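You operate a simulated robot arm through the tools that you are given. There is no shell and no other tool. Be economical: measure what you need, move in short steps, check, and stop when the job is done.

Carry out the task below with a simulated robot arm. There is one attempt and no reset: what you move stays moved.

TASK
Light the work lamp, lower the small clear guard, sew the grey pad, then switch the machine off.
Fine: the guard goes down before the switch; sew from end to end with the blue button; the lamp stays on, the foot down.

Only the result counts: the job must be done as asked and must still hold three seconds after the hand-in. Knocking over, shifting, dropping, spilling or breaking anything else fails it.

THE ROBOT
A 7-joint arm with a two-finger parallel gripper on a trunk, on a base that drives. Base frame: it is fixed to the floor where the robot stands at the start and does not move with it; the origin is under the middle of the robot, x ahead of it, y to its left, z up. Units: mm, rad, N and s.
With the tool pointing down near the work surface it reaches from about 300 to 720 mm from the robot's upright axis, wherever it stands. Its first joint turns from -2.897 to 2.897 rad. Places, roughly: black pedal [500, 0, 100]; black switch [500, -200, 700]; blue button [500, -300, 700]; grey guide plate [600, 100, 800]; oil knob [700, -100, 1000]; short black lever [600, 300, 900]; small black dial [700, -100, 1000]; small black knob [600, 0, 800]; small clear guard [600, 200, 900]; small drawer [400, 200, 700]; small grey dial [600, 200, 1000]; small olive door [700, -200, 800]; small orange knob [700, 200, 1000]; teal lever [600, -200, 900]; white button [600, 0, 1000]; white lever [600, -500, 800]. Payload 3.43 kg.
Tool frame: the origin (TCP) lies between the finger pads and is the grasp point; the fingertips stand 34 mm ahead of it; z points along the fingers, y is the line along which they close. The gripper opens to 128 mm. The fingers are 24 mm wide and 12 mm thick; the gripper's body (48 by 130 mm) begins 96 mm behind the TCP.
Orientation is told as [roll, pitch, yaw] about the base's x, y, z axes, in that order, counted from this pose: with the fingers straight down and closing along the base's y, the tool's x points along the base's -x, its y along +y and its z along -z.

THE INTERFACE
- The arm moves only by the tool drive_tool. Its argument "deltas" is a list of rows, each a list of 7 numbers: the finger opening in cm, from 0 to 12.8, then the shift along the tool's x, y, z in cm, then the turn, a rotation vector about the tool's x, y, z in rad. In form: [[gripper, tx, ty, tz, ax, ay, az], ...]. A call has 1 to 8 rows; each row shifts and turns the commanded pose from where the row before left it, along the tool's axes as they then stand. Rows are played at 5 a second. More than 50 mm and 0.15 rad between two rows, or a gripper value outside its range, and nothing of the call is played. Where a pose cannot be reached the arm comes as near as it can. A force on the tool above 90 N (or 10 N above the force at the start of the call, whichever is more), or a blocked arm, ends the call early, and 0.2 s more pass. The fingers move at their own pace (about 108 mm/s each) and stop on an object; they squeeze with about 31 N. The grip force told is the motor's: it shows also when the fingers shut on nothing. Time passes only in rows, and 0.2 s behind the last, so rows that do not move let the fingers close. It gives the time, the measured TCP pose, the force on the tool (base axes), the opening and the grip force at its end, in the units of the frame above (readings bear some noise), with the torque about the TCP (base axes, N m) and any sound that the robot's microphone picked up, and new pictures: "pictures" is both (left out), scene, wrist or none.
- Cameras (640 x 400 px; columns grow to the right, rows downward): "scene" is now at [-10.1, 136.7, 1449.8]; the picture's right is [-0.08, -1.00, 0.00], its down [-0.74, 0.06, -0.66] and it looks along [0.66, -0.05, -0.75] (base axes); focal length 257 px, centre (320, 200). "wrist" rides on the gripper at [76, -11, -160] in the tool frame; the picture's right is [0.15, 0.99, 0.00], its down [-0.88, 0.13, -0.46] and it looks along [-0.45, 0.07, 0.89] (tool axes); focal length 234 px, centre (320, 200). There is no depth. A picture from a camera that has moved, and an enlarged one, comes with that camera's place and axes in the base frame and with its lens.
- move_column(by): slides the trunk up (or, below 0, down) by that many mm; the arm and the scene camera ride with it, the base frame stays. It gives what a move gives, with no picture.
- base_move(legs): drives the robot by 1 to 6 legs, each [ahead, left, turn to the left] in mm, mm and rad, along the robot's own axes; the way and the turn of a leg run together, so that a leg with both is an arc; at most 1500 mm and 3.142 rad a leg. The arm and the cameras ride along, it lands a little off, and it stops where it bumps. It gives what a move gives, and a new picture of the scene camera.
- turn_head(pan, tilt): turns the head with the scene camera to pan (to the left, within 1.501 rad either way) and tilt (down, from -0.506 to 1.204), counted from straight ahead of the robot. It gives what a move gives, and a new picture of the scene camera.
- enlarge(camera, box): a new picture of the part [left, top, right, bottom] of that camera's present view, enlarged. No time passes.
- sign_off(): hands the job in; it is judged then, once.

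Go step by step. Nothing tells you exact positions but the pictures and the camera data: compare them with the known pose of the tool, close in by small moves and look again before you grip or let go. The budget is 120 turns and 260 pictures, counting those below and the enlarged ones. Unless the task says otherwise, let go and move clear before handing in, and close with one line.

The tools are called after "Call:" by a JSON object that holds its "op" and its "data". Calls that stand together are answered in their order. drive_tool: Moves the arm, as the interface text tells. Its arguments: {"type":"object","properties":{"deltas":{"type":"array","items":{"type":"array","items":{"type":"number"}}},"pictures":{"type":"string","enum":["both","scene","wrist","none"]}},"required":["deltas"]} The other tools are called the same way: move_column (by) slides the trunk up or down; base_move (legs) drives the base; turn_head (pan, tilt) turns the head that bears the scene camera; enlarge (camera, box) takes an enlarged picture of a part of a camera's view; sign_off () hands the job in.

At the start:

```text
time: 0.0
tcp_pos: [396.5, -144.3, 1138.4]
orientation: [0.0, 0.001, -0.001]
wrist_force: [0.0, -0.5, -0.1]
wrist_torque: [0.02, 0.01, 0.01]
finger_gap: 127.8
gripper_force: 0.2
trunk travel left (down, up): [-175.0, 149.0]
robot x, y, heading: [4.7, 2.8, 0.005]
head pan, tilt: [-0.077, 0.845]
```

scene: 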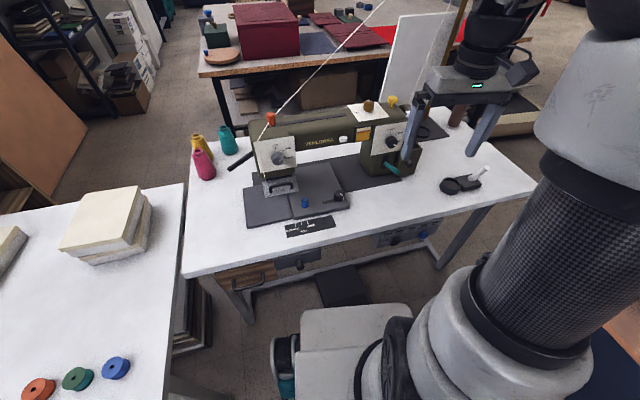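
wrist: 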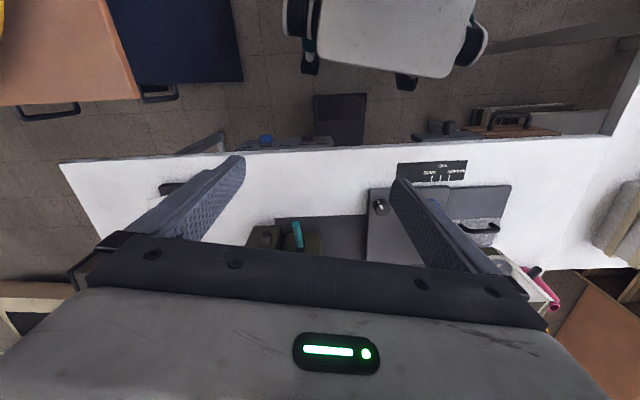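

I see a sewing machine on a table ahead, with levers, dials and a switch panel under the table edge. I'll enlarge the details first.

Call:
{"op": "enlarge", "data": {"camera": "scene", "box": [220, 90, 360, 240]}}

Call:
{"op": "enlarge", "data": {"camera": "scene", "box": [330, 80, 500, 260]}}

Call:
{"op": "enlarge", "data": {"camera": "scene", "box": [180, 180, 460, 320]}}

```text
2.67 times, centred on (290, 165) of scene
camera zoom: at [-10.1, 136.7, 1449.8], right [-0.08, -1.0, 0.0], down [-0.74, 0.06, -0.66], along [0.66, -0.05, -0.75], focal length 684 px, centre (400, 293)
```

zoom: 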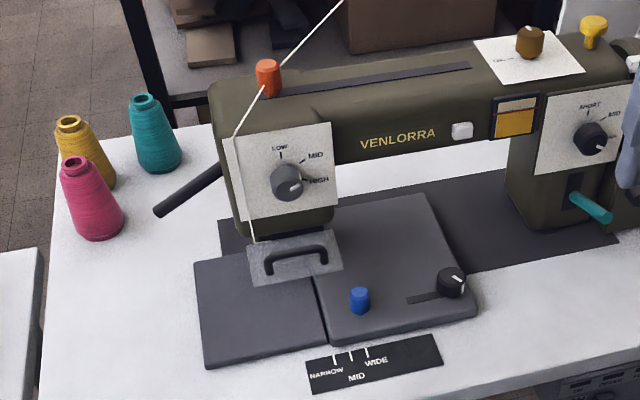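

```text
2.22 times, centred on (415, 170) of scene
camera zoom: at [-10.1, 136.7, 1449.8], right [-0.08, -1.0, 0.0], down [-0.74, 0.06, -0.66], along [0.66, -0.05, -0.75], focal length 570 px, centre (109, 267)
```

zoom: 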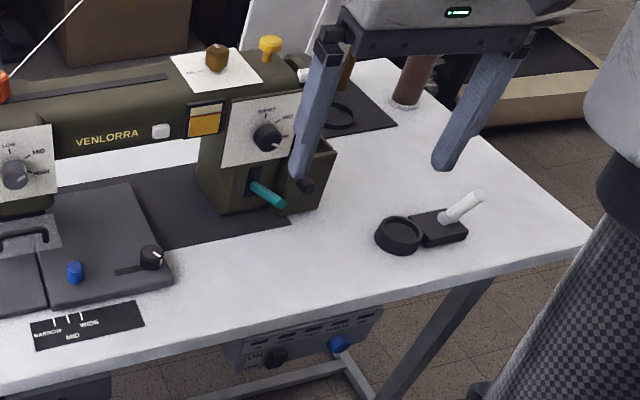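

```text
2.29 times, centred on (320, 250) of scene
camera zoom: at [-10.1, 136.7, 1449.8], right [-0.08, -1.0, 0.0], down [-0.74, 0.06, -0.66], along [0.66, -0.05, -0.75], focal length 586 px, centre (320, 86)
```

zoom: 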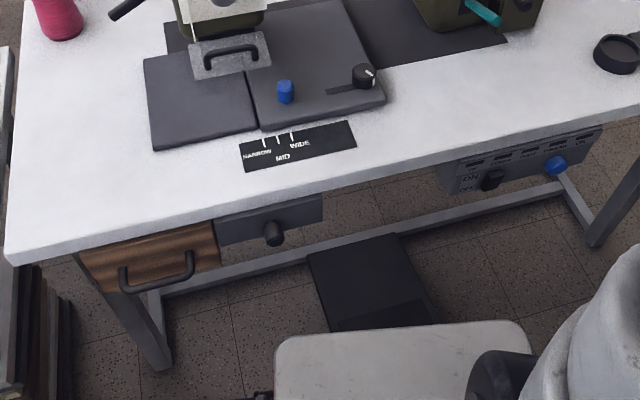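

I need the labels and the sewing area in more detail.

Call:
{"op": "enlarge", "data": {"camera": "scene", "box": [365, 215, 445, 265]}}

Call:
{"op": "enlarge", "data": {"camera": "scene", "box": [235, 125, 355, 200]}}

Call:
{"op": "enlarge", "data": {"camera": "scene", "box": [235, 165, 355, 240]}}

Call:
{"op": "enlarge", "data": {"camera": "scene", "box": [330, 90, 430, 152]}}

```text
8.00 times, centred on (405, 240) of scene
camera zoom: at [-10.1, 136.7, 1449.8], right [-0.08, -1.0, 0.0], down [-0.74, 0.06, -0.66], along [0.66, -0.05, -0.75], focal length 2052 px, centre (-360, -120)
```

zoom: 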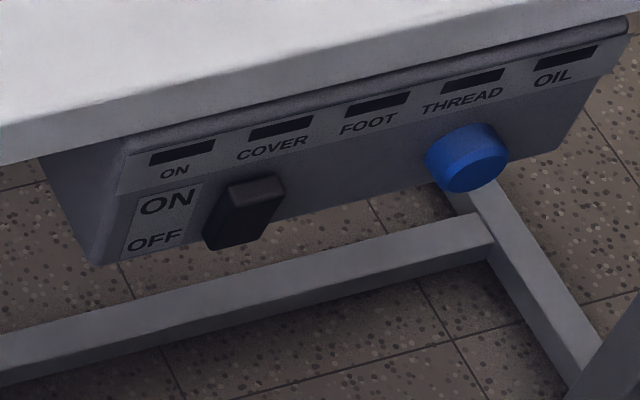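

```text
5.33 times, centred on (295, 162) of scene
camera zoom: at [-10.1, 136.7, 1449.8], right [-0.08, -1.0, 0.0], down [-0.74, 0.06, -0.66], along [0.66, -0.05, -0.75], focal length 1368 px, centre (453, 400)
```

zoom: 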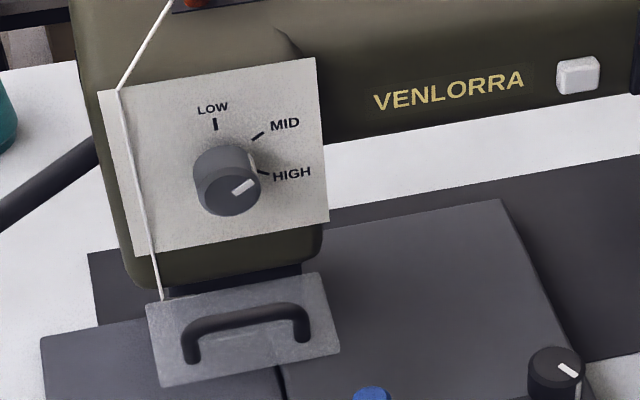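

```text
5.33 times, centred on (295, 202) of scene
camera zoom: at [-10.1, 136.7, 1449.8], right [-0.08, -1.0, 0.0], down [-0.74, 0.06, -0.66], along [0.66, -0.05, -0.75], focal length 1368 px, centre (453, 187)
```

zoom: 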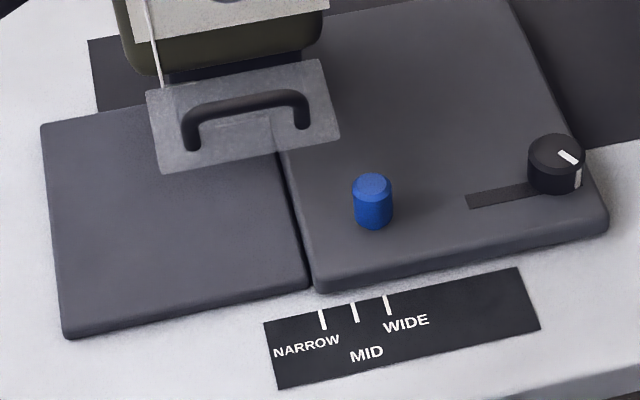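

```text
6.40 times, centred on (380, 121) of scene
camera zoom: at [-10.1, 136.7, 1449.8], right [-0.08, -1.0, 0.0], down [-0.74, 0.06, -0.66], along [0.66, -0.05, -0.75], focal length 1642 px, centre (-64, 706)
```

zoom: 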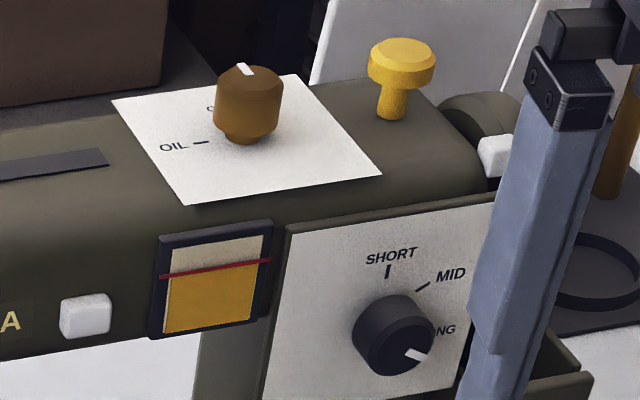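

The panel has ON/COVER/FOOT/THREAD/OIL lamps, and the white button beside VENLORRA looks like the lamp button. I'll close the fingers and tip the tool to point forward, in free space.

Call:
{"op": "drive_tool", "data": {"deltas": [[0, 1, 0, 0, 0, -0.1428, 0], [0, 1, 0, 0, 0, -0.1428, 0], [0, 1, 0, 0, 0, -0.1428, 0], [0, 1, 0, 0, 0, -0.1428, 0], [0, 0, 0, 0, 0, -0.1428, 0], [0, 0, 0, 0, 0, -0.1428, 0]], "pictures": "none"}}

Call:
{"op": "drive_tool", "data": {"deltas": [[0, 0, 0, 0, 0, -0.1428, 0], [0, 0, 0, 0, 0, -0.1428, 0], [0, 0, 0, 0, 0, -0.1428, 0], [0, 0, 0, 0, 0, -0.1428, 0], [0, 0, 0, 0, 0, -0.1428, 0], [0, 0, 0, 0, 0, 0, 0]], "pictures": "both"}}

```text
time: 1.4
tcp_pos: [359.0, -145.2, 1129.8]
orientation: [-0.003, -0.859, -0.002]
wrist_force: [-1.1, 0.1, 0.0]
wrist_torque: [0.03, 0.02, -0.03]
finger_gap: 0.0
gripper_force: 31.1
trunk travel left (down, up): [-175.0, 149.0]
robot x, y, heading: [-1.2, -3.1, -0.004]
head pan, tilt: [-0.077, 0.845]
```

```text
time: 2.8
tcp_pos: [413.5, -220.8, 1182.8]
orientation: [-0.483, -1.569, 0.485]
wrist_force: [0.4, 0.3, -0.4]
wrist_torque: [0.01, 0.0, 0.02]
finger_gap: 0.0
gripper_force: 30.1
out of reach, approached as far as the arm can: row 1, 2, 3, 4, 5
trunk travel left (down, up): [-175.0, 149.0]
robot x, y, heading: [0.9, -2.5, 0.003]
head pan, tilt: [-0.077, 0.845]
camera scene: at [-10.1, 136.5, 1449.8], right [-0.08, -1.0, 0.0], down [-0.74, 0.06, -0.66], along [0.66, -0.05, -0.75], focal length 257 px, centre (320, 200)
camera wrist: at [255.9, -232.6, 1106.0], right [0.0, 0.99, -0.15], down [-0.46, 0.13, 0.88], along [0.89, 0.07, 0.45], focal length 234 px, centre (320, 200)
```

scene: 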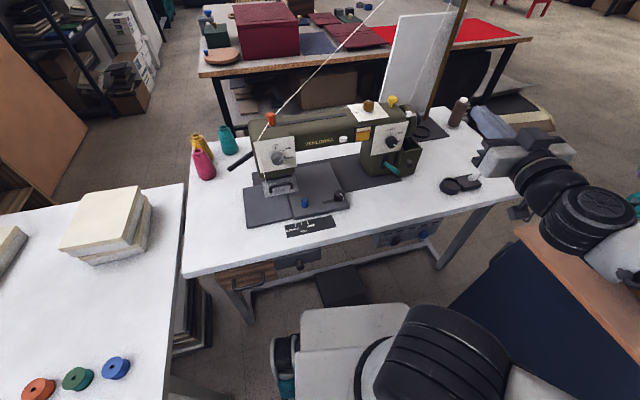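
wrist: 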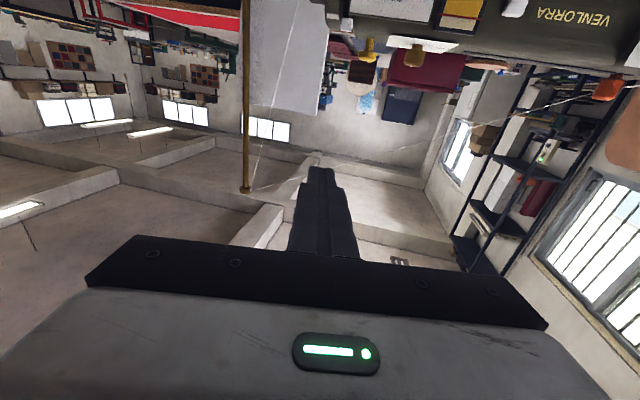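

The tool now points forward, but the wrist camera hangs below and looks upward. I'll try rolling the tool half a turn so the camera sits on top.

Call:
{"op": "drive_tool", "data": {"deltas": [[0, 0, 0, -1, 0, 0, 0.1496], [0, 0, 0, -1, 0, 0, 0.1496], [0, 0, 0, 0, 0, 0, 0.1496], [0, 0, 0, 0, 0, 0, 0.1496], [0, 0, 0, 0, 0, 0, 0.1496], [0, 0, 0, 0, 0, 0, 0.1496], [0, 0, 0, 0, 0, 0, 0.1496], [0, 0, 0, 0, 0, 0, 0]], "pictures": "none"}}

```text
time: 4.6
tcp_pos: [398.1, -228.4, 1186.3]
orientation: [1.57, -0.521, -1.569]
wrist_force: [-0.2, 0.2, -0.7]
wrist_torque: [0.02, -0.03, 0.0]
finger_gap: 0.0
gripper_force: 30.8
out of reach, approached as far as the arm can: row 1, 2
trunk travel left (down, up): [-175.0, 149.0]
robot x, y, heading: [-0.6, -3.6, 0.002]
head pan, tilt: [-0.077, 0.845]
```

It turns fine; I'll continue the roll.

Call:
{"op": "drive_tool", "data": {"deltas": [[0, 0, 0, 0, 0, 0, 0.1496], [0, 0, 0, 0, 0, 0, 0.1496], [0, 0, 0, 0, 0, 0, 0.1496], [0, 0, 0, 0, 0, 0, 0.1496], [0, 0, 0, 0, 0, 0, 0.1496], [0, 0, 0, 0, 0, 0, 0.1496], [0, 0, 0, 0, 0, 0, 0.1496]], "pictures": "none"}}

Call:
{"op": "drive_tool", "data": {"deltas": [[0, 0, 0, 0, 0, 0, 0.1496], [0, 0, 0, 0, 0, 0, 0.1496], [0, 0, 0, 0, 0, 0, 0.1496], [0, 0, 0, 0, 0, 0, 0.1496], [0, 0, 0, 0, 0, 0, 0.1496], [0, 0, 0, 0, 0, 0, 0.1496], [0, 0, 0, 0, 0, 0, 0.1496], [0, 0, 0, 0, 0, 0, 0]], "pictures": "both"}}

```text
time: 6.2
tcp_pos: [397.9, -228.0, 1186.2]
orientation: [1.571, 0.525, -1.567]
wrist_force: [0.8, 0.6, 0.0]
wrist_torque: [0.03, 0.03, -0.04]
finger_gap: 0.0
gripper_force: 31.1
trunk travel left (down, up): [-175.0, 149.0]
robot x, y, heading: [-0.2, 0.1, 0.001]
head pan, tilt: [-0.077, 0.845]
```

```text
time: 8.0
tcp_pos: [397.2, -229.3, 1186.5]
orientation: [-1.135, 1.569, 2.007]
wrist_force: [0.1, -0.3, 0.3]
wrist_torque: [-0.04, 0.0, -0.01]
finger_gap: 0.1
gripper_force: 31.4
trunk travel left (down, up): [-175.0, 149.0]
robot x, y, heading: [0.7, -1.1, 0.003]
head pan, tilt: [-0.077, 0.845]
camera scene: at [-10.1, 136.7, 1449.8], right [-0.08, -1.0, 0.0], down [-0.74, 0.06, -0.66], along [0.66, -0.05, -0.75], focal length 257 px, centre (320, 200)
camera wrist: at [240.4, -218.6, 1260.7], right [0.0, -0.99, 0.14], down [-0.46, -0.13, -0.88], along [0.89, -0.06, -0.45], focal length 234 px, centre (320, 200)
```

scene: 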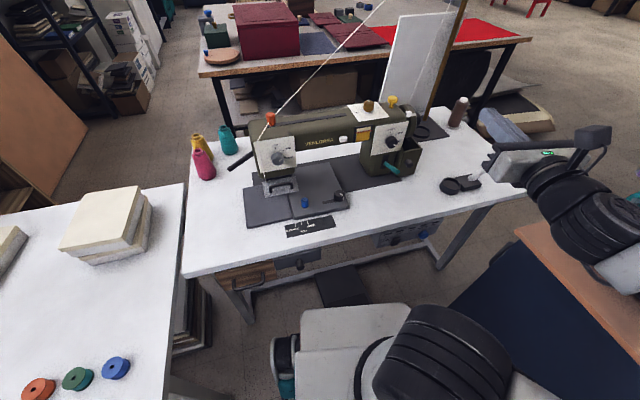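
wrist: 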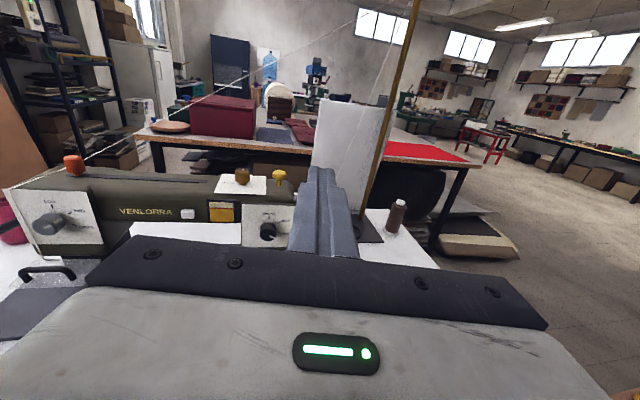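

Excellent view with the camera on top. I'll zoom both cameras to triangulate the controls.

Call:
{"op": "enlarge", "data": {"camera": "wrist", "box": [0, 140, 320, 340]}}

Call:
{"op": "enlarge", "data": {"camera": "scene", "box": [220, 90, 440, 227]}}

Call:
{"op": "enlarge", "data": {"camera": "scene", "box": [350, 100, 430, 200]}}

```text
2.00 times, centred on (160, 240) of wrist
camera zoom: at [240.4, -218.6, 1260.7], right [0.0, -0.99, 0.14], down [-0.46, -0.13, -0.88], along [0.89, -0.06, -0.45], focal length 468 px, centre (640, 120)
```

zoom: 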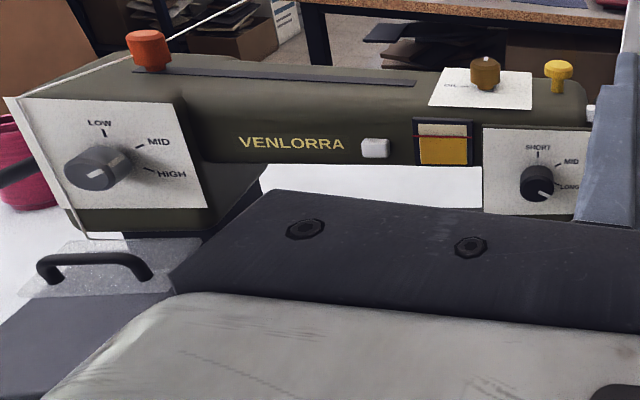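

```text
2.91 times, centred on (330, 158) of scene
camera zoom: at [-10.1, 136.7, 1449.8], right [-0.08, -1.0, 0.0], down [-0.74, 0.06, -0.66], along [0.66, -0.05, -0.75], focal length 746 px, centre (291, 321)
```

zoom: 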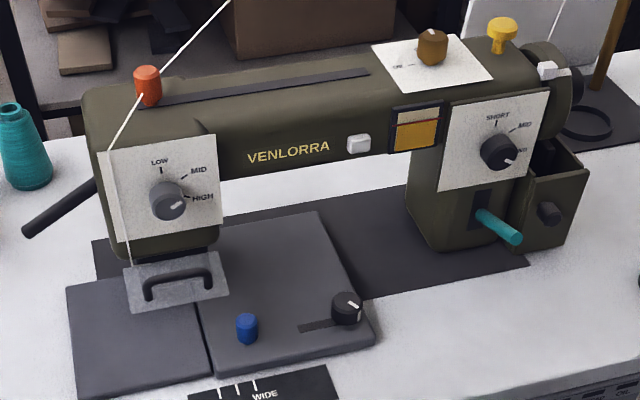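

```text
4.00 times, centred on (390, 150) of scene
camera zoom: at [-10.1, 136.7, 1449.8], right [-0.08, -1.0, 0.0], down [-0.74, 0.06, -0.66], along [0.66, -0.05, -0.75], focal length 1026 px, centre (40, 400)
```

zoom: 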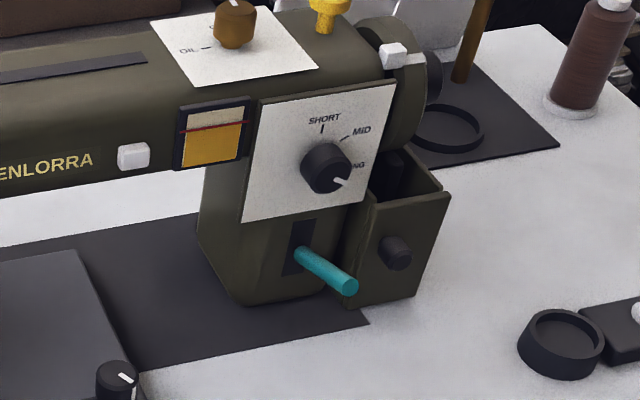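

The white button comes out near (646, 15, 983). I'll bring the closed fingertips in front of it.

Call:
{"op": "drive_tool", "data": {"deltas": [[0, -2.5, -3.04, 1.8, 0, 0, 0], [0, -2.5, -3.04, 1.8, 0, 0, 0], [0, -2.5, -3.04, 1.8, 0, 0, 0], [0, -2.5, -3.04, 1.8, 0, 0, 0], [0, -2.5, -3.04, 1.8, 0, 0, 0], [0, -2.5, -3.04, 1.8, 0, 0, 0], [0, -2.5, -3.04, 1.8, 0, 0, 0], [0, -2.5, -3.04, 1.8, 0, 0, 0]], "pictures": "both"}}

```text
time: 9.8
tcp_pos: [573.2, -16.2, 994.8]
orientation: [2.065, 1.572, -1.077]
wrist_force: [0.5, 0.1, -0.9]
wrist_torque: [0.02, 0.0, 0.06]
finger_gap: 0.1
gripper_force: 31.3
out of reach, approached as far as the arm can: row 1, 2, 3
trunk travel left (down, up): [-175.0, 149.0]
robot x, y, heading: [-2.8, 0.7, 0.002]
head pan, tilt: [-0.077, 0.845]
camera scene: at [-10.4, 136.5, 1449.8], right [-0.08, -1.0, 0.0], down [-0.74, 0.06, -0.66], along [0.66, -0.05, -0.75], focal length 257 px, centre (320, 200)
camera wrist: at [415.0, -5.6, 1068.9], right [0.0, -0.99, 0.15], down [-0.46, -0.13, -0.88], along [0.89, -0.07, -0.45], focal length 234 px, centre (320, 200)
```

scene: 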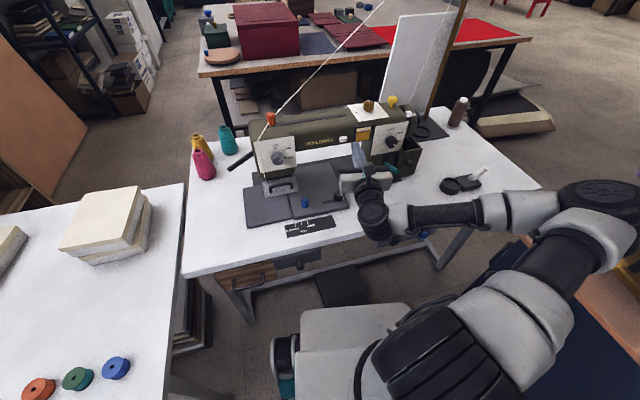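
wrist: 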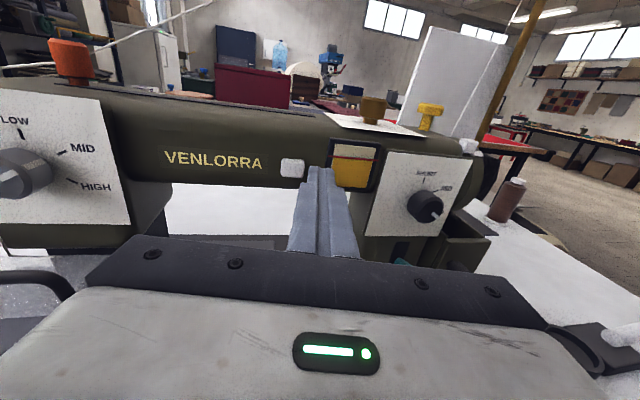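

The refined button position is about (646, 11, 984). I'll align the tip to it before pushing.

Call:
{"op": "drive_tool", "data": {"deltas": [[0, -0.6, -1.4, 0, 0, 0, 0], [0, -0.5, -1.3, 0, 0, 0, 0], [0, 0, 0, 0.8, 0, 0, 0], [0, 0, 0, 0, 0, 0, 0]], "pictures": "wrist"}}

Call:
{"op": "enlarge", "data": {"camera": "wrist", "box": [240, 120, 400, 220]}}

Call:
{"op": "enlarge", "data": {"camera": "scene", "box": [300, 100, 428, 180]}}

```text
time: 10.8
tcp_pos: [578.2, 10.1, 980.4]
orientation: [1.131, 1.571, -2.01]
wrist_force: [-0.2, -0.5, -0.2]
wrist_torque: [0.03, 0.01, 0.02]
finger_gap: 0.0
gripper_force: 30.8
trunk travel left (down, up): [-175.0, 149.0]
robot x, y, heading: [-0.1, 0.6, 0.003]
head pan, tilt: [-0.077, 0.845]
camera wrist: at [421.7, 20.7, 1055.4], right [0.0, -0.99, 0.15], down [-0.46, -0.13, -0.88], along [0.89, -0.07, -0.45], focal length 234 px, centre (320, 200)
```

wrist: 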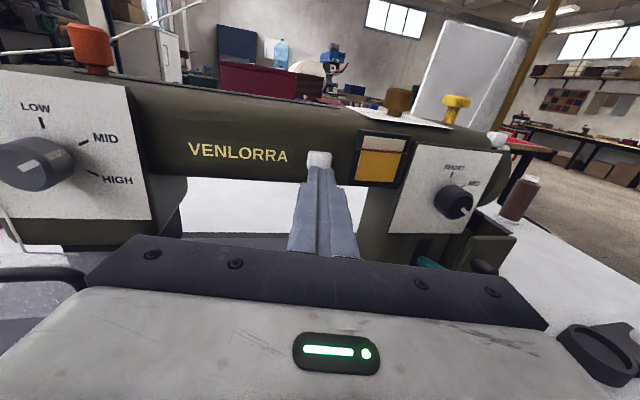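

```text
4.00 times, centred on (320, 170) of wrist
camera zoom: at [421.7, 20.7, 1055.4], right [0.0, -0.99, 0.15], down [-0.46, -0.13, -0.88], along [0.89, -0.07, -0.45], focal length 937 px, centre (320, 320)
```

zoom: 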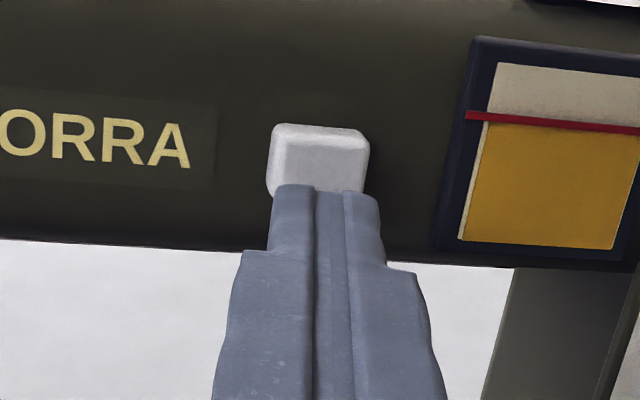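

```text
5.00 times, centred on (364, 140) of scene
camera zoom: at [-10.1, 136.7, 1449.8], right [-0.08, -1.0, 0.0], down [-0.74, 0.06, -0.66], along [0.66, -0.05, -0.75], focal length 1283 px, centre (100, 500)
```

zoom: 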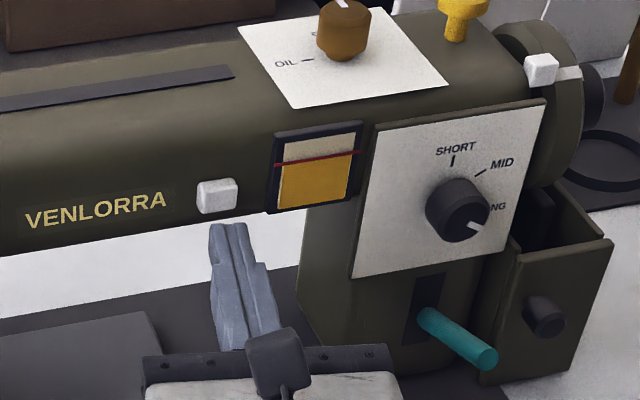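

The tip is nearly centred on the button and slightly low. I'll raise it 6 mm and advance slowly.

Call:
{"op": "drive_tool", "data": {"deltas": [[0, 0.6, 0, 0.8, 0, 0, 0], [0, 0, 0, 0.8, 0, 0, 0], [0, 0, 0, 0.4, 0, 0, 0], [0, 0, 0, 0.3, 0, 0, 0], [0, 0, 0, 0.3, 0, 0, 0], [0, 0, 0, 0.3, 0, 0, 0]], "pictures": "both"}}

Call:
{"op": "enlarge", "data": {"camera": "wrist", "box": [240, 120, 400, 220]}}

```text
time: 12.2
tcp_pos: [606.2, 7.8, 986.3]
orientation: [1.472, 1.571, -1.669]
wrist_force: [-0.7, -0.4, 0.7]
wrist_torque: [0.0, -0.06, 0.03]
finger_gap: 0.0
gripper_force: 30.7
trunk travel left (down, up): [-175.0, 149.0]
robot x, y, heading: [-0.9, -0.0, -0.004]
head pan, tilt: [-0.077, 0.845]
camera scene: at [-10.4, 136.7, 1449.8], right [-0.08, -1.0, 0.0], down [-0.74, 0.06, -0.66], along [0.66, -0.05, -0.75], focal length 257 px, centre (320, 200)
camera wrist: at [449.4, 19.6, 1061.1], right [0.0, -0.99, 0.15], down [-0.46, -0.13, -0.88], along [0.89, -0.07, -0.45], focal length 234 px, centre (320, 200)
```

scene: 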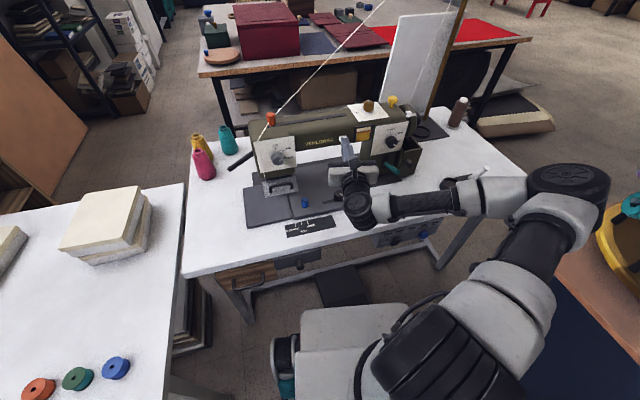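
wrist: 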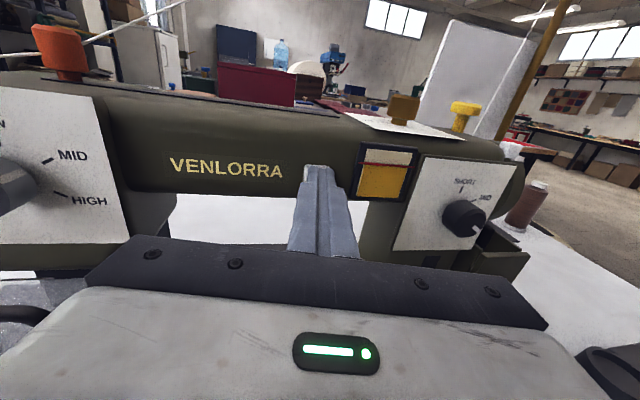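

```text
4.00 times, centred on (320, 170) of wrist
camera zoom: at [449.4, 19.6, 1061.1], right [0.0, -0.99, 0.15], down [-0.46, -0.13, -0.88], along [0.89, -0.07, -0.45], focal length 937 px, centre (320, 320)
```

zoom: 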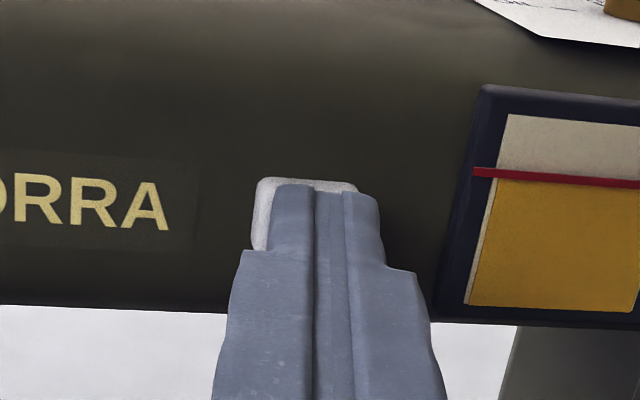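

I'm nearly in contact. I'll shift 3 mm left and push in small steps, watching for the lamp and the force.

Call:
{"op": "drive_tool", "data": {"deltas": [[0, 0, -0.3, 0.2, 0, 0, 0], [0, 0, 0, 0.2, 0, 0, 0], [0, 0, 0, 0.2, 0, 0, 0], [0, 0, 0, 0.2, 0, 0, 0]], "pictures": "scene"}}

Call:
{"op": "enlarge", "data": {"camera": "wrist", "box": [240, 120, 400, 220]}}

```text
time: 13.2
tcp_pos: [613.3, 12.7, 986.1]
orientation: [-0.337, 1.569, 2.806]
wrist_force: [-26.5, -5.3, -4.1]
wrist_torque: [-0.03, 0.15, 0.13]
finger_gap: 0.1
gripper_force: 30.9
trunk travel left (down, up): [-175.0, 149.0]
robot x, y, heading: [-2.6, 0.3, -0.003]
head pan, tilt: [-0.077, 0.845]
heard: click
camera scene: at [-12.4, 136.3, 1449.7], right [-0.08, -1.0, 0.0], down [-0.74, 0.06, -0.67], along [0.66, -0.05, -0.75], focal length 257 px, centre (320, 200)
```

scene: 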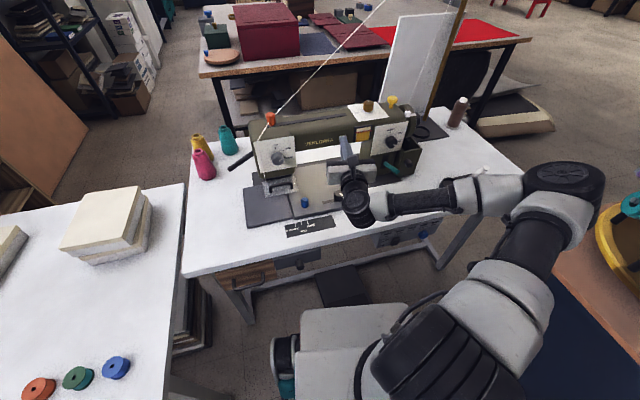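

```text
4.00 times, centred on (320, 170) of wrist
camera zoom: at [455.0, 22.2, 1061.1], right [0.0, -0.99, 0.15], down [-0.46, -0.13, -0.88], along [0.89, -0.07, -0.45], focal length 937 px, centre (320, 320)
```

zoom: 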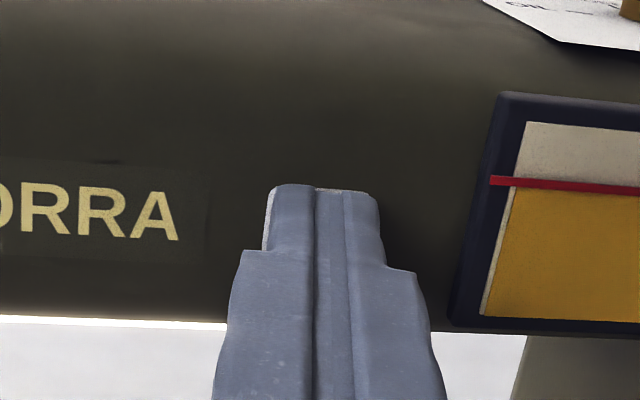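

A click sounded and the lamp lights the bed. I'll back straight off and check that it stays lit.

Call:
{"op": "drive_tool", "data": {"deltas": [[0, 0, 0, -1.5, 0, 0, 0], [0, 0, 0, -4, 0, 0, 0], [0, 0, 0, -4, 0, 0, 0], [0, 1, 0, -4, 0, 0, 0]], "pictures": "both"}}

Call:
{"op": "enlarge", "data": {"camera": "scene", "box": [225, 120, 353, 200]}}

Call:
{"op": "enlarge", "data": {"camera": "wrist", "box": [0, 100, 320, 300]}}

```text
time: 14.2
tcp_pos: [511.4, 10.3, 984.8]
orientation: [2.547, 1.57, -0.595]
wrist_force: [0.6, 0.3, -0.3]
wrist_torque: [0.0, 0.0, 0.03]
finger_gap: 0.0
gripper_force: 30.8
out of reach, approached as far as the arm can: row 4
trunk travel left (down, up): [-175.0, 149.0]
robot x, y, heading: [2.9, -1.0, 0.002]
head pan, tilt: [-0.077, 0.845]
camera scene: at [-10.2, 136.6, 1449.8], right [-0.08, -1.0, 0.0], down [-0.74, 0.06, -0.66], along [0.66, -0.05, -0.75], focal length 257 px, centre (320, 200)
camera wrist: at [354.1, 22.0, 1059.3], right [0.0, -0.99, 0.15], down [-0.46, -0.13, -0.88], along [0.89, -0.07, -0.45], focal length 234 px, centre (320, 200)
```

scene: 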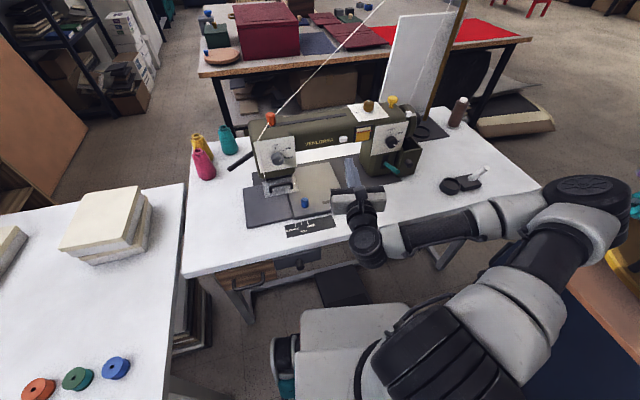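
wrist: 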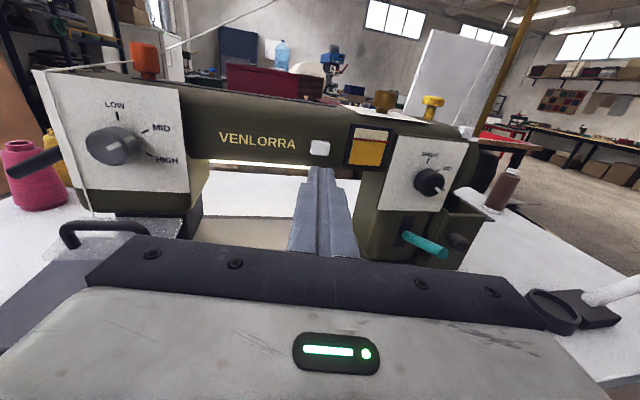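

```text
5.00 times, centred on (289, 160) of scene
camera zoom: at [-10.2, 136.6, 1449.8], right [-0.08, -1.0, 0.0], down [-0.74, 0.06, -0.66], along [0.66, -0.05, -0.75], focal length 1283 px, centre (475, 400)
```

zoom: 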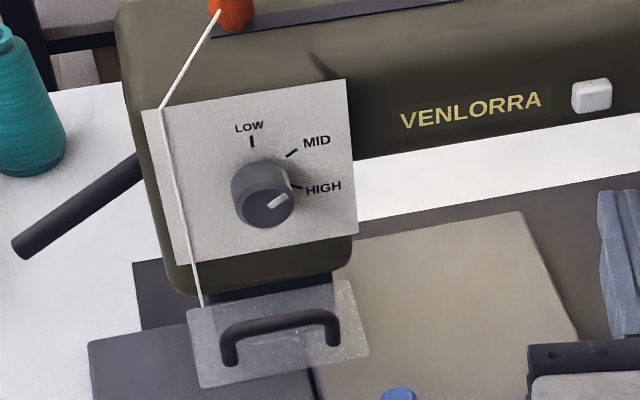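

```text
2.00 times, centred on (160, 200) of wrist
camera zoom: at [354.1, 22.0, 1059.3], right [0.0, -0.99, 0.15], down [-0.46, -0.13, -0.88], along [0.89, -0.07, -0.45], focal length 468 px, centre (640, 200)
```

zoom: 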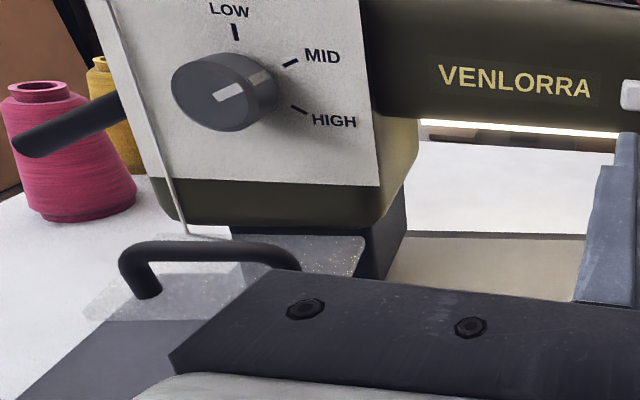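

The lamp stays lit. The guard is a clear flap hinged under the head at about (606, –, 877), sticking out forward, with its handle bar near (548, 214, 898). I'll tilt the tool 45° down and move in front of and above the bar.

Call:
{"op": "drive_tool", "data": {"deltas": [[0, 0, 0, 0, 0, -0.131, 0], [0, 0, 0, 0, 0, -0.131, 0], [0, 0, 0, 0, 0, -0.131, 0], [0, 0, 0, 0, 0, -0.131, 0], [0, 0, 0, 0, 0, -0.131, 0], [0, 0, 0, 0, 0, -0.131, 0], [0, 0, 0, 0, 0, 0, 0]], "pictures": "none"}}

Call:
{"op": "drive_tool", "data": {"deltas": [[0, 0, -4, 0, 0, 0, 0], [0, 0, -4, 0, 0, 0, 0], [0, 0, -4, 0, 0, 0, 0], [0, 0, -4, 0, 0, 0, 0], [0, 0, -4, 0, 0, 0, 0], [0, 0, 0, 0, 0, 0, 0]], "pictures": "both"}}

```text
time: 15.8
tcp_pos: [525.8, 10.8, 980.5]
orientation: [-0.002, 0.783, -3.139]
wrist_force: [0.6, -0.3, 0.6]
wrist_torque: [0.02, 0.0, 0.01]
finger_gap: 0.0
gripper_force: 30.5
out of reach, approached as far as the arm can: row 1
trunk travel left (down, up): [-175.0, 149.0]
robot x, y, heading: [2.5, 1.2, 0.002]
head pan, tilt: [-0.077, 0.845]
```

```text
time: 17.2
tcp_pos: [522.0, 210.6, 981.5]
orientation: [0.0, 0.784, 3.142]
wrist_force: [1.5, -0.2, -0.5]
wrist_torque: [0.03, -0.01, -0.01]
finger_gap: 0.0
gripper_force: 31.6
trunk travel left (down, up): [-175.0, 149.0]
robot x, y, heading: [-2.1, -1.6, 0.002]
head pan, tilt: [-0.077, 0.845]
camera scene: at [-10.1, 136.9, 1449.7], right [-0.08, -1.0, 0.0], down [-0.75, 0.06, -0.66], along [0.66, -0.05, -0.75], focal length 257 px, centre (320, 200)
camera wrist: at [464.9, 221.8, 1146.3], right [0.1, -0.99, 0.1], down [-0.95, -0.13, -0.3], along [0.31, -0.07, -0.95], focal length 234 px, centre (320, 200)
```

scene: 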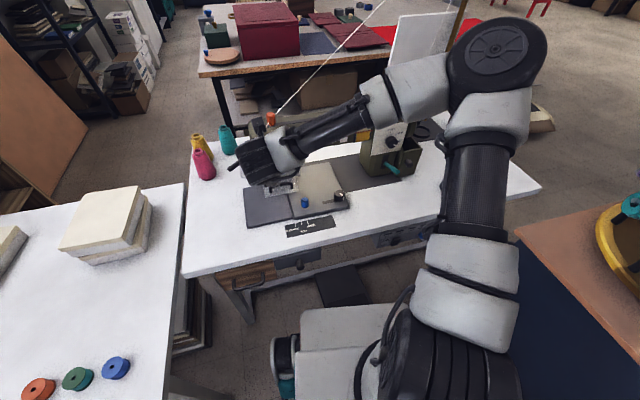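
wrist: 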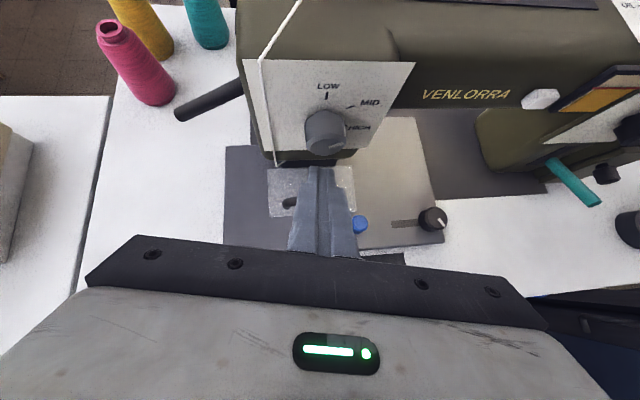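

The tool is above the guard. I'll zoom in to see the plate, handle and tip.

Call:
{"op": "enlarge", "data": {"camera": "wrist", "box": [220, 100, 460, 250]}}

Call:
{"op": "enlarge", "data": {"camera": "scene", "box": [225, 140, 353, 220]}}

```text
2.67 times, centred on (340, 175) of wrist
camera zoom: at [464.9, 221.8, 1146.3], right [0.1, -0.99, 0.1], down [-0.95, -0.13, -0.3], along [0.31, -0.07, -0.95], focal length 624 px, centre (267, 267)
```

zoom: 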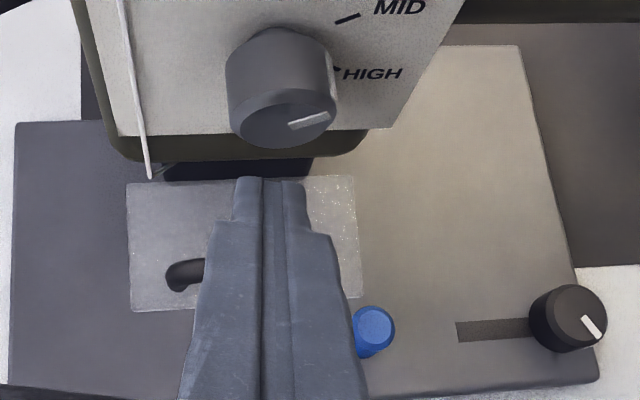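

```text
5.00 times, centred on (289, 180) of scene
camera zoom: at [-10.1, 136.9, 1449.7], right [-0.08, -1.0, 0.0], down [-0.75, 0.06, -0.66], along [0.66, -0.05, -0.75], focal length 1283 px, centre (475, 300)
```

zoom: 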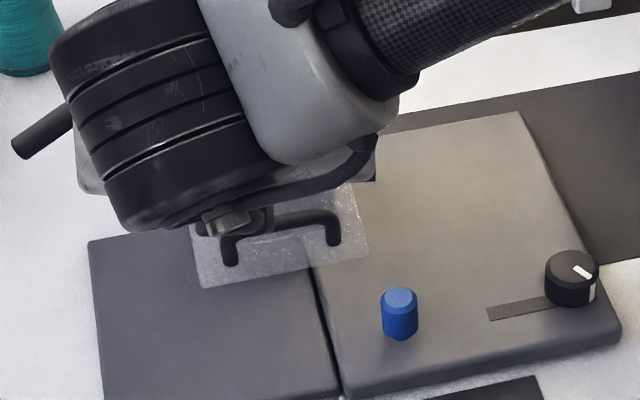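

I'll lower the tip toward the bar, stopping just above it.

Call:
{"op": "drive_tool", "data": {"deltas": [[0, -1.8, -0.3, 1.4, 0, 0, 0], [0, -1.8, 0, 1.4, 0, 0, 0], [0, -0.3, 0, 0.3, 0, 0, 0], [0, -0.3, 0, 0.3, 0, 0, 0], [0, 0, 0, 0, 0, 0, 0]], "pictures": "both"}}

Call:
{"op": "enlarge", "data": {"camera": "wrist", "box": [220, 100, 460, 250]}}

Call:
{"op": "enlarge", "data": {"camera": "scene", "box": [225, 140, 353, 220]}}

```text
time: 18.4
tcp_pos: [512.2, 213.3, 925.2]
orientation: [0.0, 0.781, -3.14]
wrist_force: [-41.9, -13.4, 11.0]
wrist_torque: [-0.31, 1.17, 0.24]
finger_gap: 0.0
gripper_force: 31.0
trunk travel left (down, up): [-175.0, 149.0]
robot x, y, heading: [1.1, 1.3, 0.004]
head pan, tilt: [-0.077, 0.845]
camera scene: at [-14.4, 135.3, 1449.9], right [-0.08, -1.0, 0.0], down [-0.74, 0.06, -0.67], along [0.67, -0.05, -0.74], focal length 257 px, centre (320, 200)
camera wrist: at [455.7, 224.2, 1091.5], right [0.11, -0.99, 0.1], down [-0.95, -0.13, -0.29], along [0.31, -0.07, -0.95], focal length 234 px, centre (320, 200)
```

scene: 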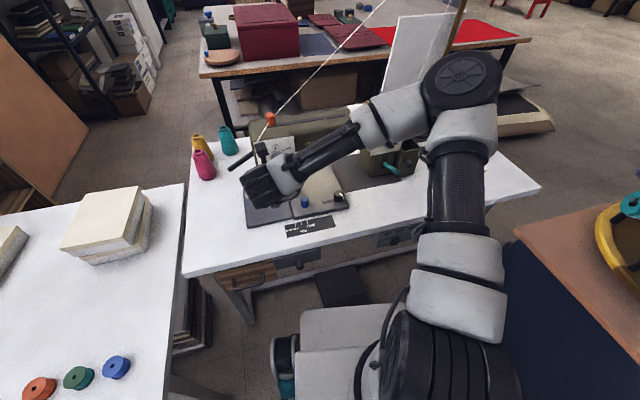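
wrist: 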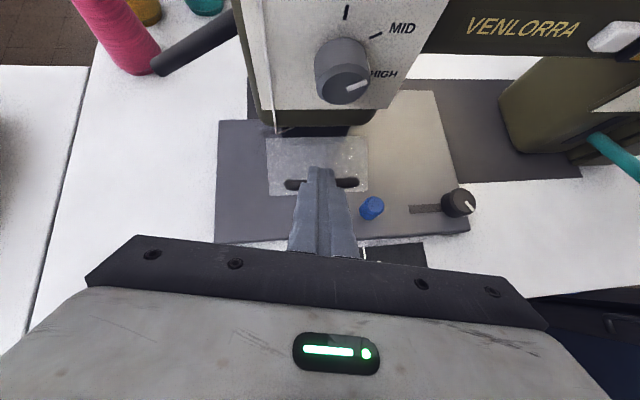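

```text
2.67 times, centred on (340, 175) of wrist
camera zoom: at [455.7, 224.2, 1091.5], right [0.11, -0.99, 0.1], down [-0.95, -0.13, -0.29], along [0.31, -0.07, -0.95], focal length 624 px, centre (267, 267)
```

zoom: 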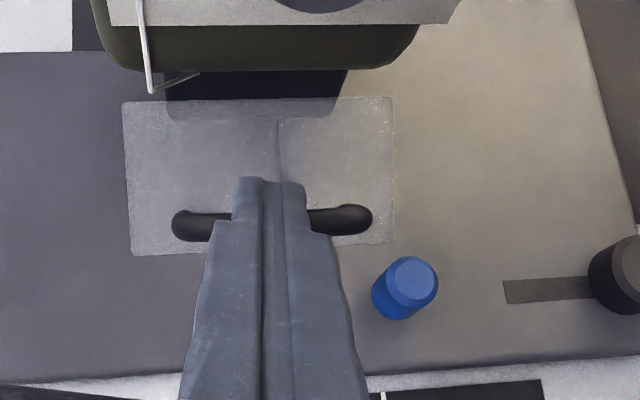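

```text
5.00 times, centred on (289, 180) of scene
camera zoom: at [-14.4, 135.3, 1449.9], right [-0.08, -1.0, 0.0], down [-0.74, 0.06, -0.67], along [0.67, -0.05, -0.74], focal length 1283 px, centre (475, 300)
```

zoom: 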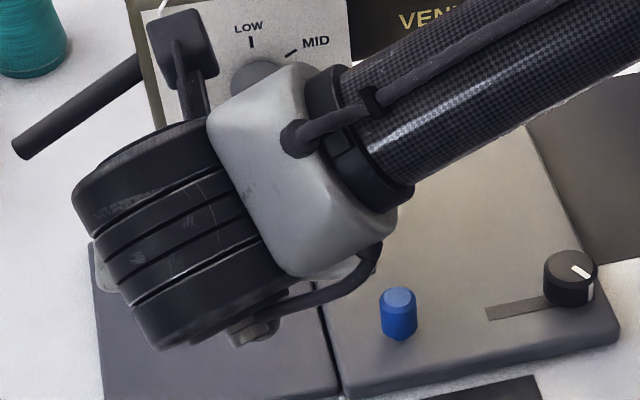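

The tip is bearing on the bar but pushing mostly forward. I'll relieve x and push straight down.

Call:
{"op": "drive_tool", "data": {"deltas": [[0, -0.35, 0, -0.35, 0, 0, 0], [0, -0.3, 0, 0.2, 0, 0, 0], [0, -0.3, 0, 0.2, 0, 0, 0], [0, -0.3, 0, 0.2, 0, 0, 0], [0, 0, 0, 0, 0, 0, 0]], "pictures": "wrist"}}

Call:
{"op": "enlarge", "data": {"camera": "wrist", "box": [220, 100, 460, 250]}}

```text
time: 19.6
tcp_pos: [514.7, 212.8, 914.6]
orientation: [0.0, 0.787, 3.139]
wrist_force: [0.0, -0.1, 0.3]
wrist_torque: [0.02, 0.0, 0.0]
finger_gap: 0.1
gripper_force: 30.9
trunk travel left (down, up): [-175.0, 149.0]
robot x, y, heading: [0.1, 2.5, 0.002]
head pan, tilt: [-0.077, 0.845]
camera wrist: at [456.0, 223.6, 1080.0], right [0.1, -0.99, 0.1], down [-0.94, -0.13, -0.3], along [0.31, -0.07, -0.95], focal length 234 px, centre (320, 200)
```

wrist: 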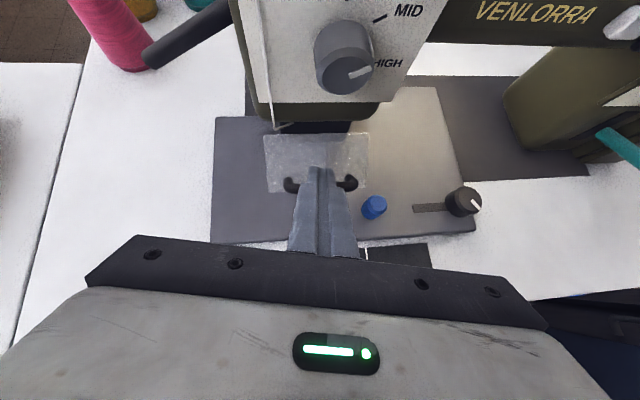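

```text
2.67 times, centred on (340, 175) of wrist
camera zoom: at [456.0, 223.6, 1080.0], right [0.1, -0.99, 0.1], down [-0.94, -0.13, -0.3], along [0.31, -0.07, -0.95], focal length 624 px, centre (267, 267)
```

zoom: 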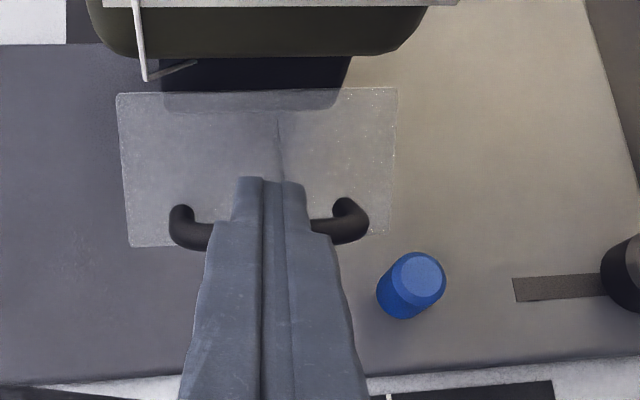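

The guard has rotated slightly and follows. I'll continue down along the arc.

Call:
{"op": "drive_tool", "data": {"deltas": [[0, -0.28, 0, 0.28, 0, 0, 0], [0, -0.28, 0, 0.28, 0, 0, 0], [0, -0.28, 0, 0.28, 0, 0, 0], [0, -0.28, 0, 0.28, 0, 0, 0], [0, -0.25, 0, 0.3, 0, 0, 0], [0, 0, 0, 0, 0, 0, 0]], "pictures": "wrist"}}

Call:
{"op": "enlarge", "data": {"camera": "wrist", "box": [220, 100, 460, 250]}}

```text
time: 21.0
tcp_pos: [514.2, 215.0, 896.1]
orientation: [-0.001, 0.784, -3.141]
wrist_force: [1.1, 0.4, 0.5]
wrist_torque: [0.02, -0.04, -0.01]
finger_gap: 0.0
gripper_force: 31.2
trunk travel left (down, up): [-175.0, 149.0]
robot x, y, heading: [0.8, 2.2, 0.0]
head pan, tilt: [-0.077, 0.845]
camera wrist: at [455.9, 225.3, 1060.2], right [0.1, -0.99, 0.1], down [-0.95, -0.13, -0.3], along [0.31, -0.07, -0.95], focal length 234 px, centre (320, 200)
```

wrist: 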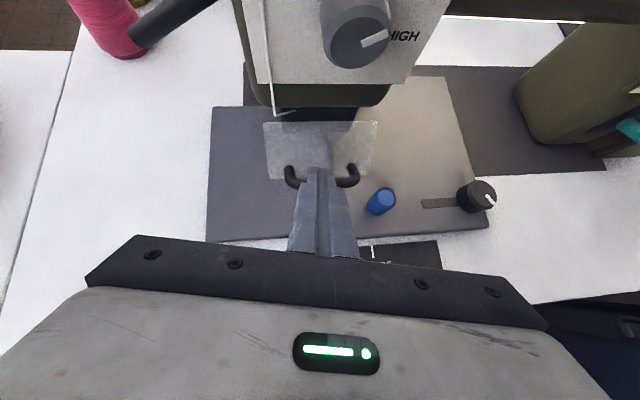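

```text
2.67 times, centred on (340, 175) of wrist
camera zoom: at [455.9, 225.3, 1060.2], right [0.1, -0.99, 0.1], down [-0.95, -0.13, -0.3], along [0.31, -0.07, -0.95], focal length 624 px, centre (267, 267)
```

zoom: 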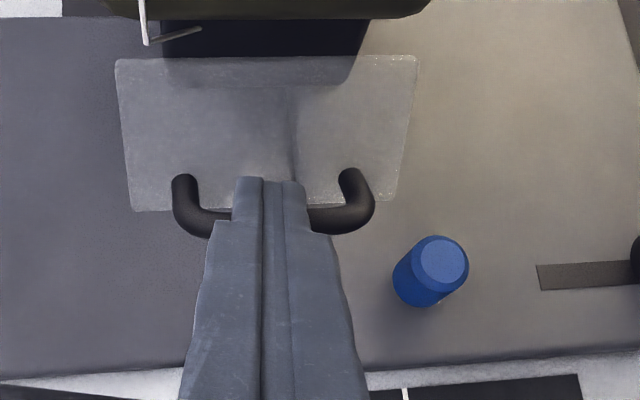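

It's rotating well with little force. I'll continue, curving forward.

Call:
{"op": "drive_tool", "data": {"deltas": [[0, -0.25, 0, 0.32, 0, 0, 0], [0, -0.21, 0, 0.35, 0, 0, 0], [0, -0.21, 0, 0.35, 0, 0, 0], [0, -0.15, 0, 0.37, 0, 0, 0], [0, -0.1, 0, 0.39, 0, 0, 0], [0, 0, 0, 0, 0, 0, 0]], "pictures": "wrist"}}

Call:
{"op": "enlarge", "data": {"camera": "wrist", "box": [220, 100, 460, 250]}}

```text
time: 22.4
tcp_pos: [517.9, 212.3, 875.9]
orientation: [0.0, 0.784, -3.142]
wrist_force: [0.1, -0.4, 0.1]
wrist_torque: [0.02, -0.03, 0.01]
finger_gap: 0.0
gripper_force: 30.9
trunk travel left (down, up): [-175.0, 149.0]
robot x, y, heading: [-2.3, 1.8, 0.004]
head pan, tilt: [-0.077, 0.845]
camera wrist: at [460.9, 224.8, 1040.8], right [0.1, -0.99, 0.1], down [-0.95, -0.13, -0.3], along [0.31, -0.07, -0.95], focal length 234 px, centre (320, 200)
```

wrist: 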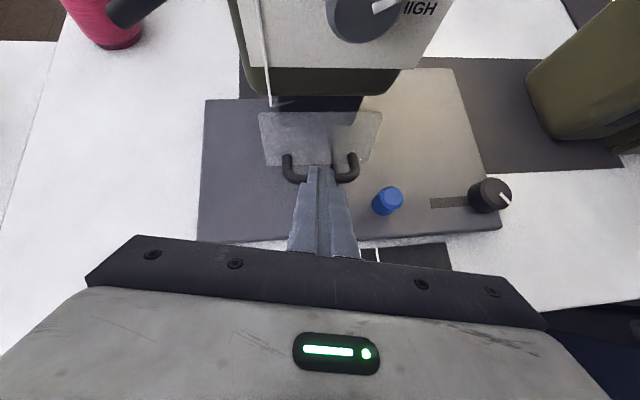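

```text
2.67 times, centred on (340, 175) of wrist
camera zoom: at [460.9, 224.8, 1040.8], right [0.1, -0.99, 0.1], down [-0.95, -0.13, -0.3], along [0.31, -0.07, -0.95], focal length 624 px, centre (267, 267)
```

zoom: 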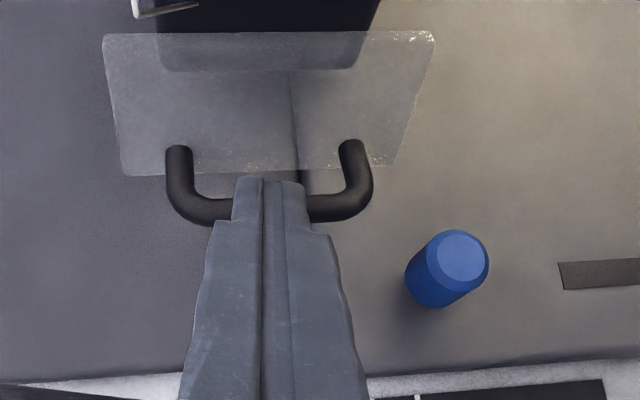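

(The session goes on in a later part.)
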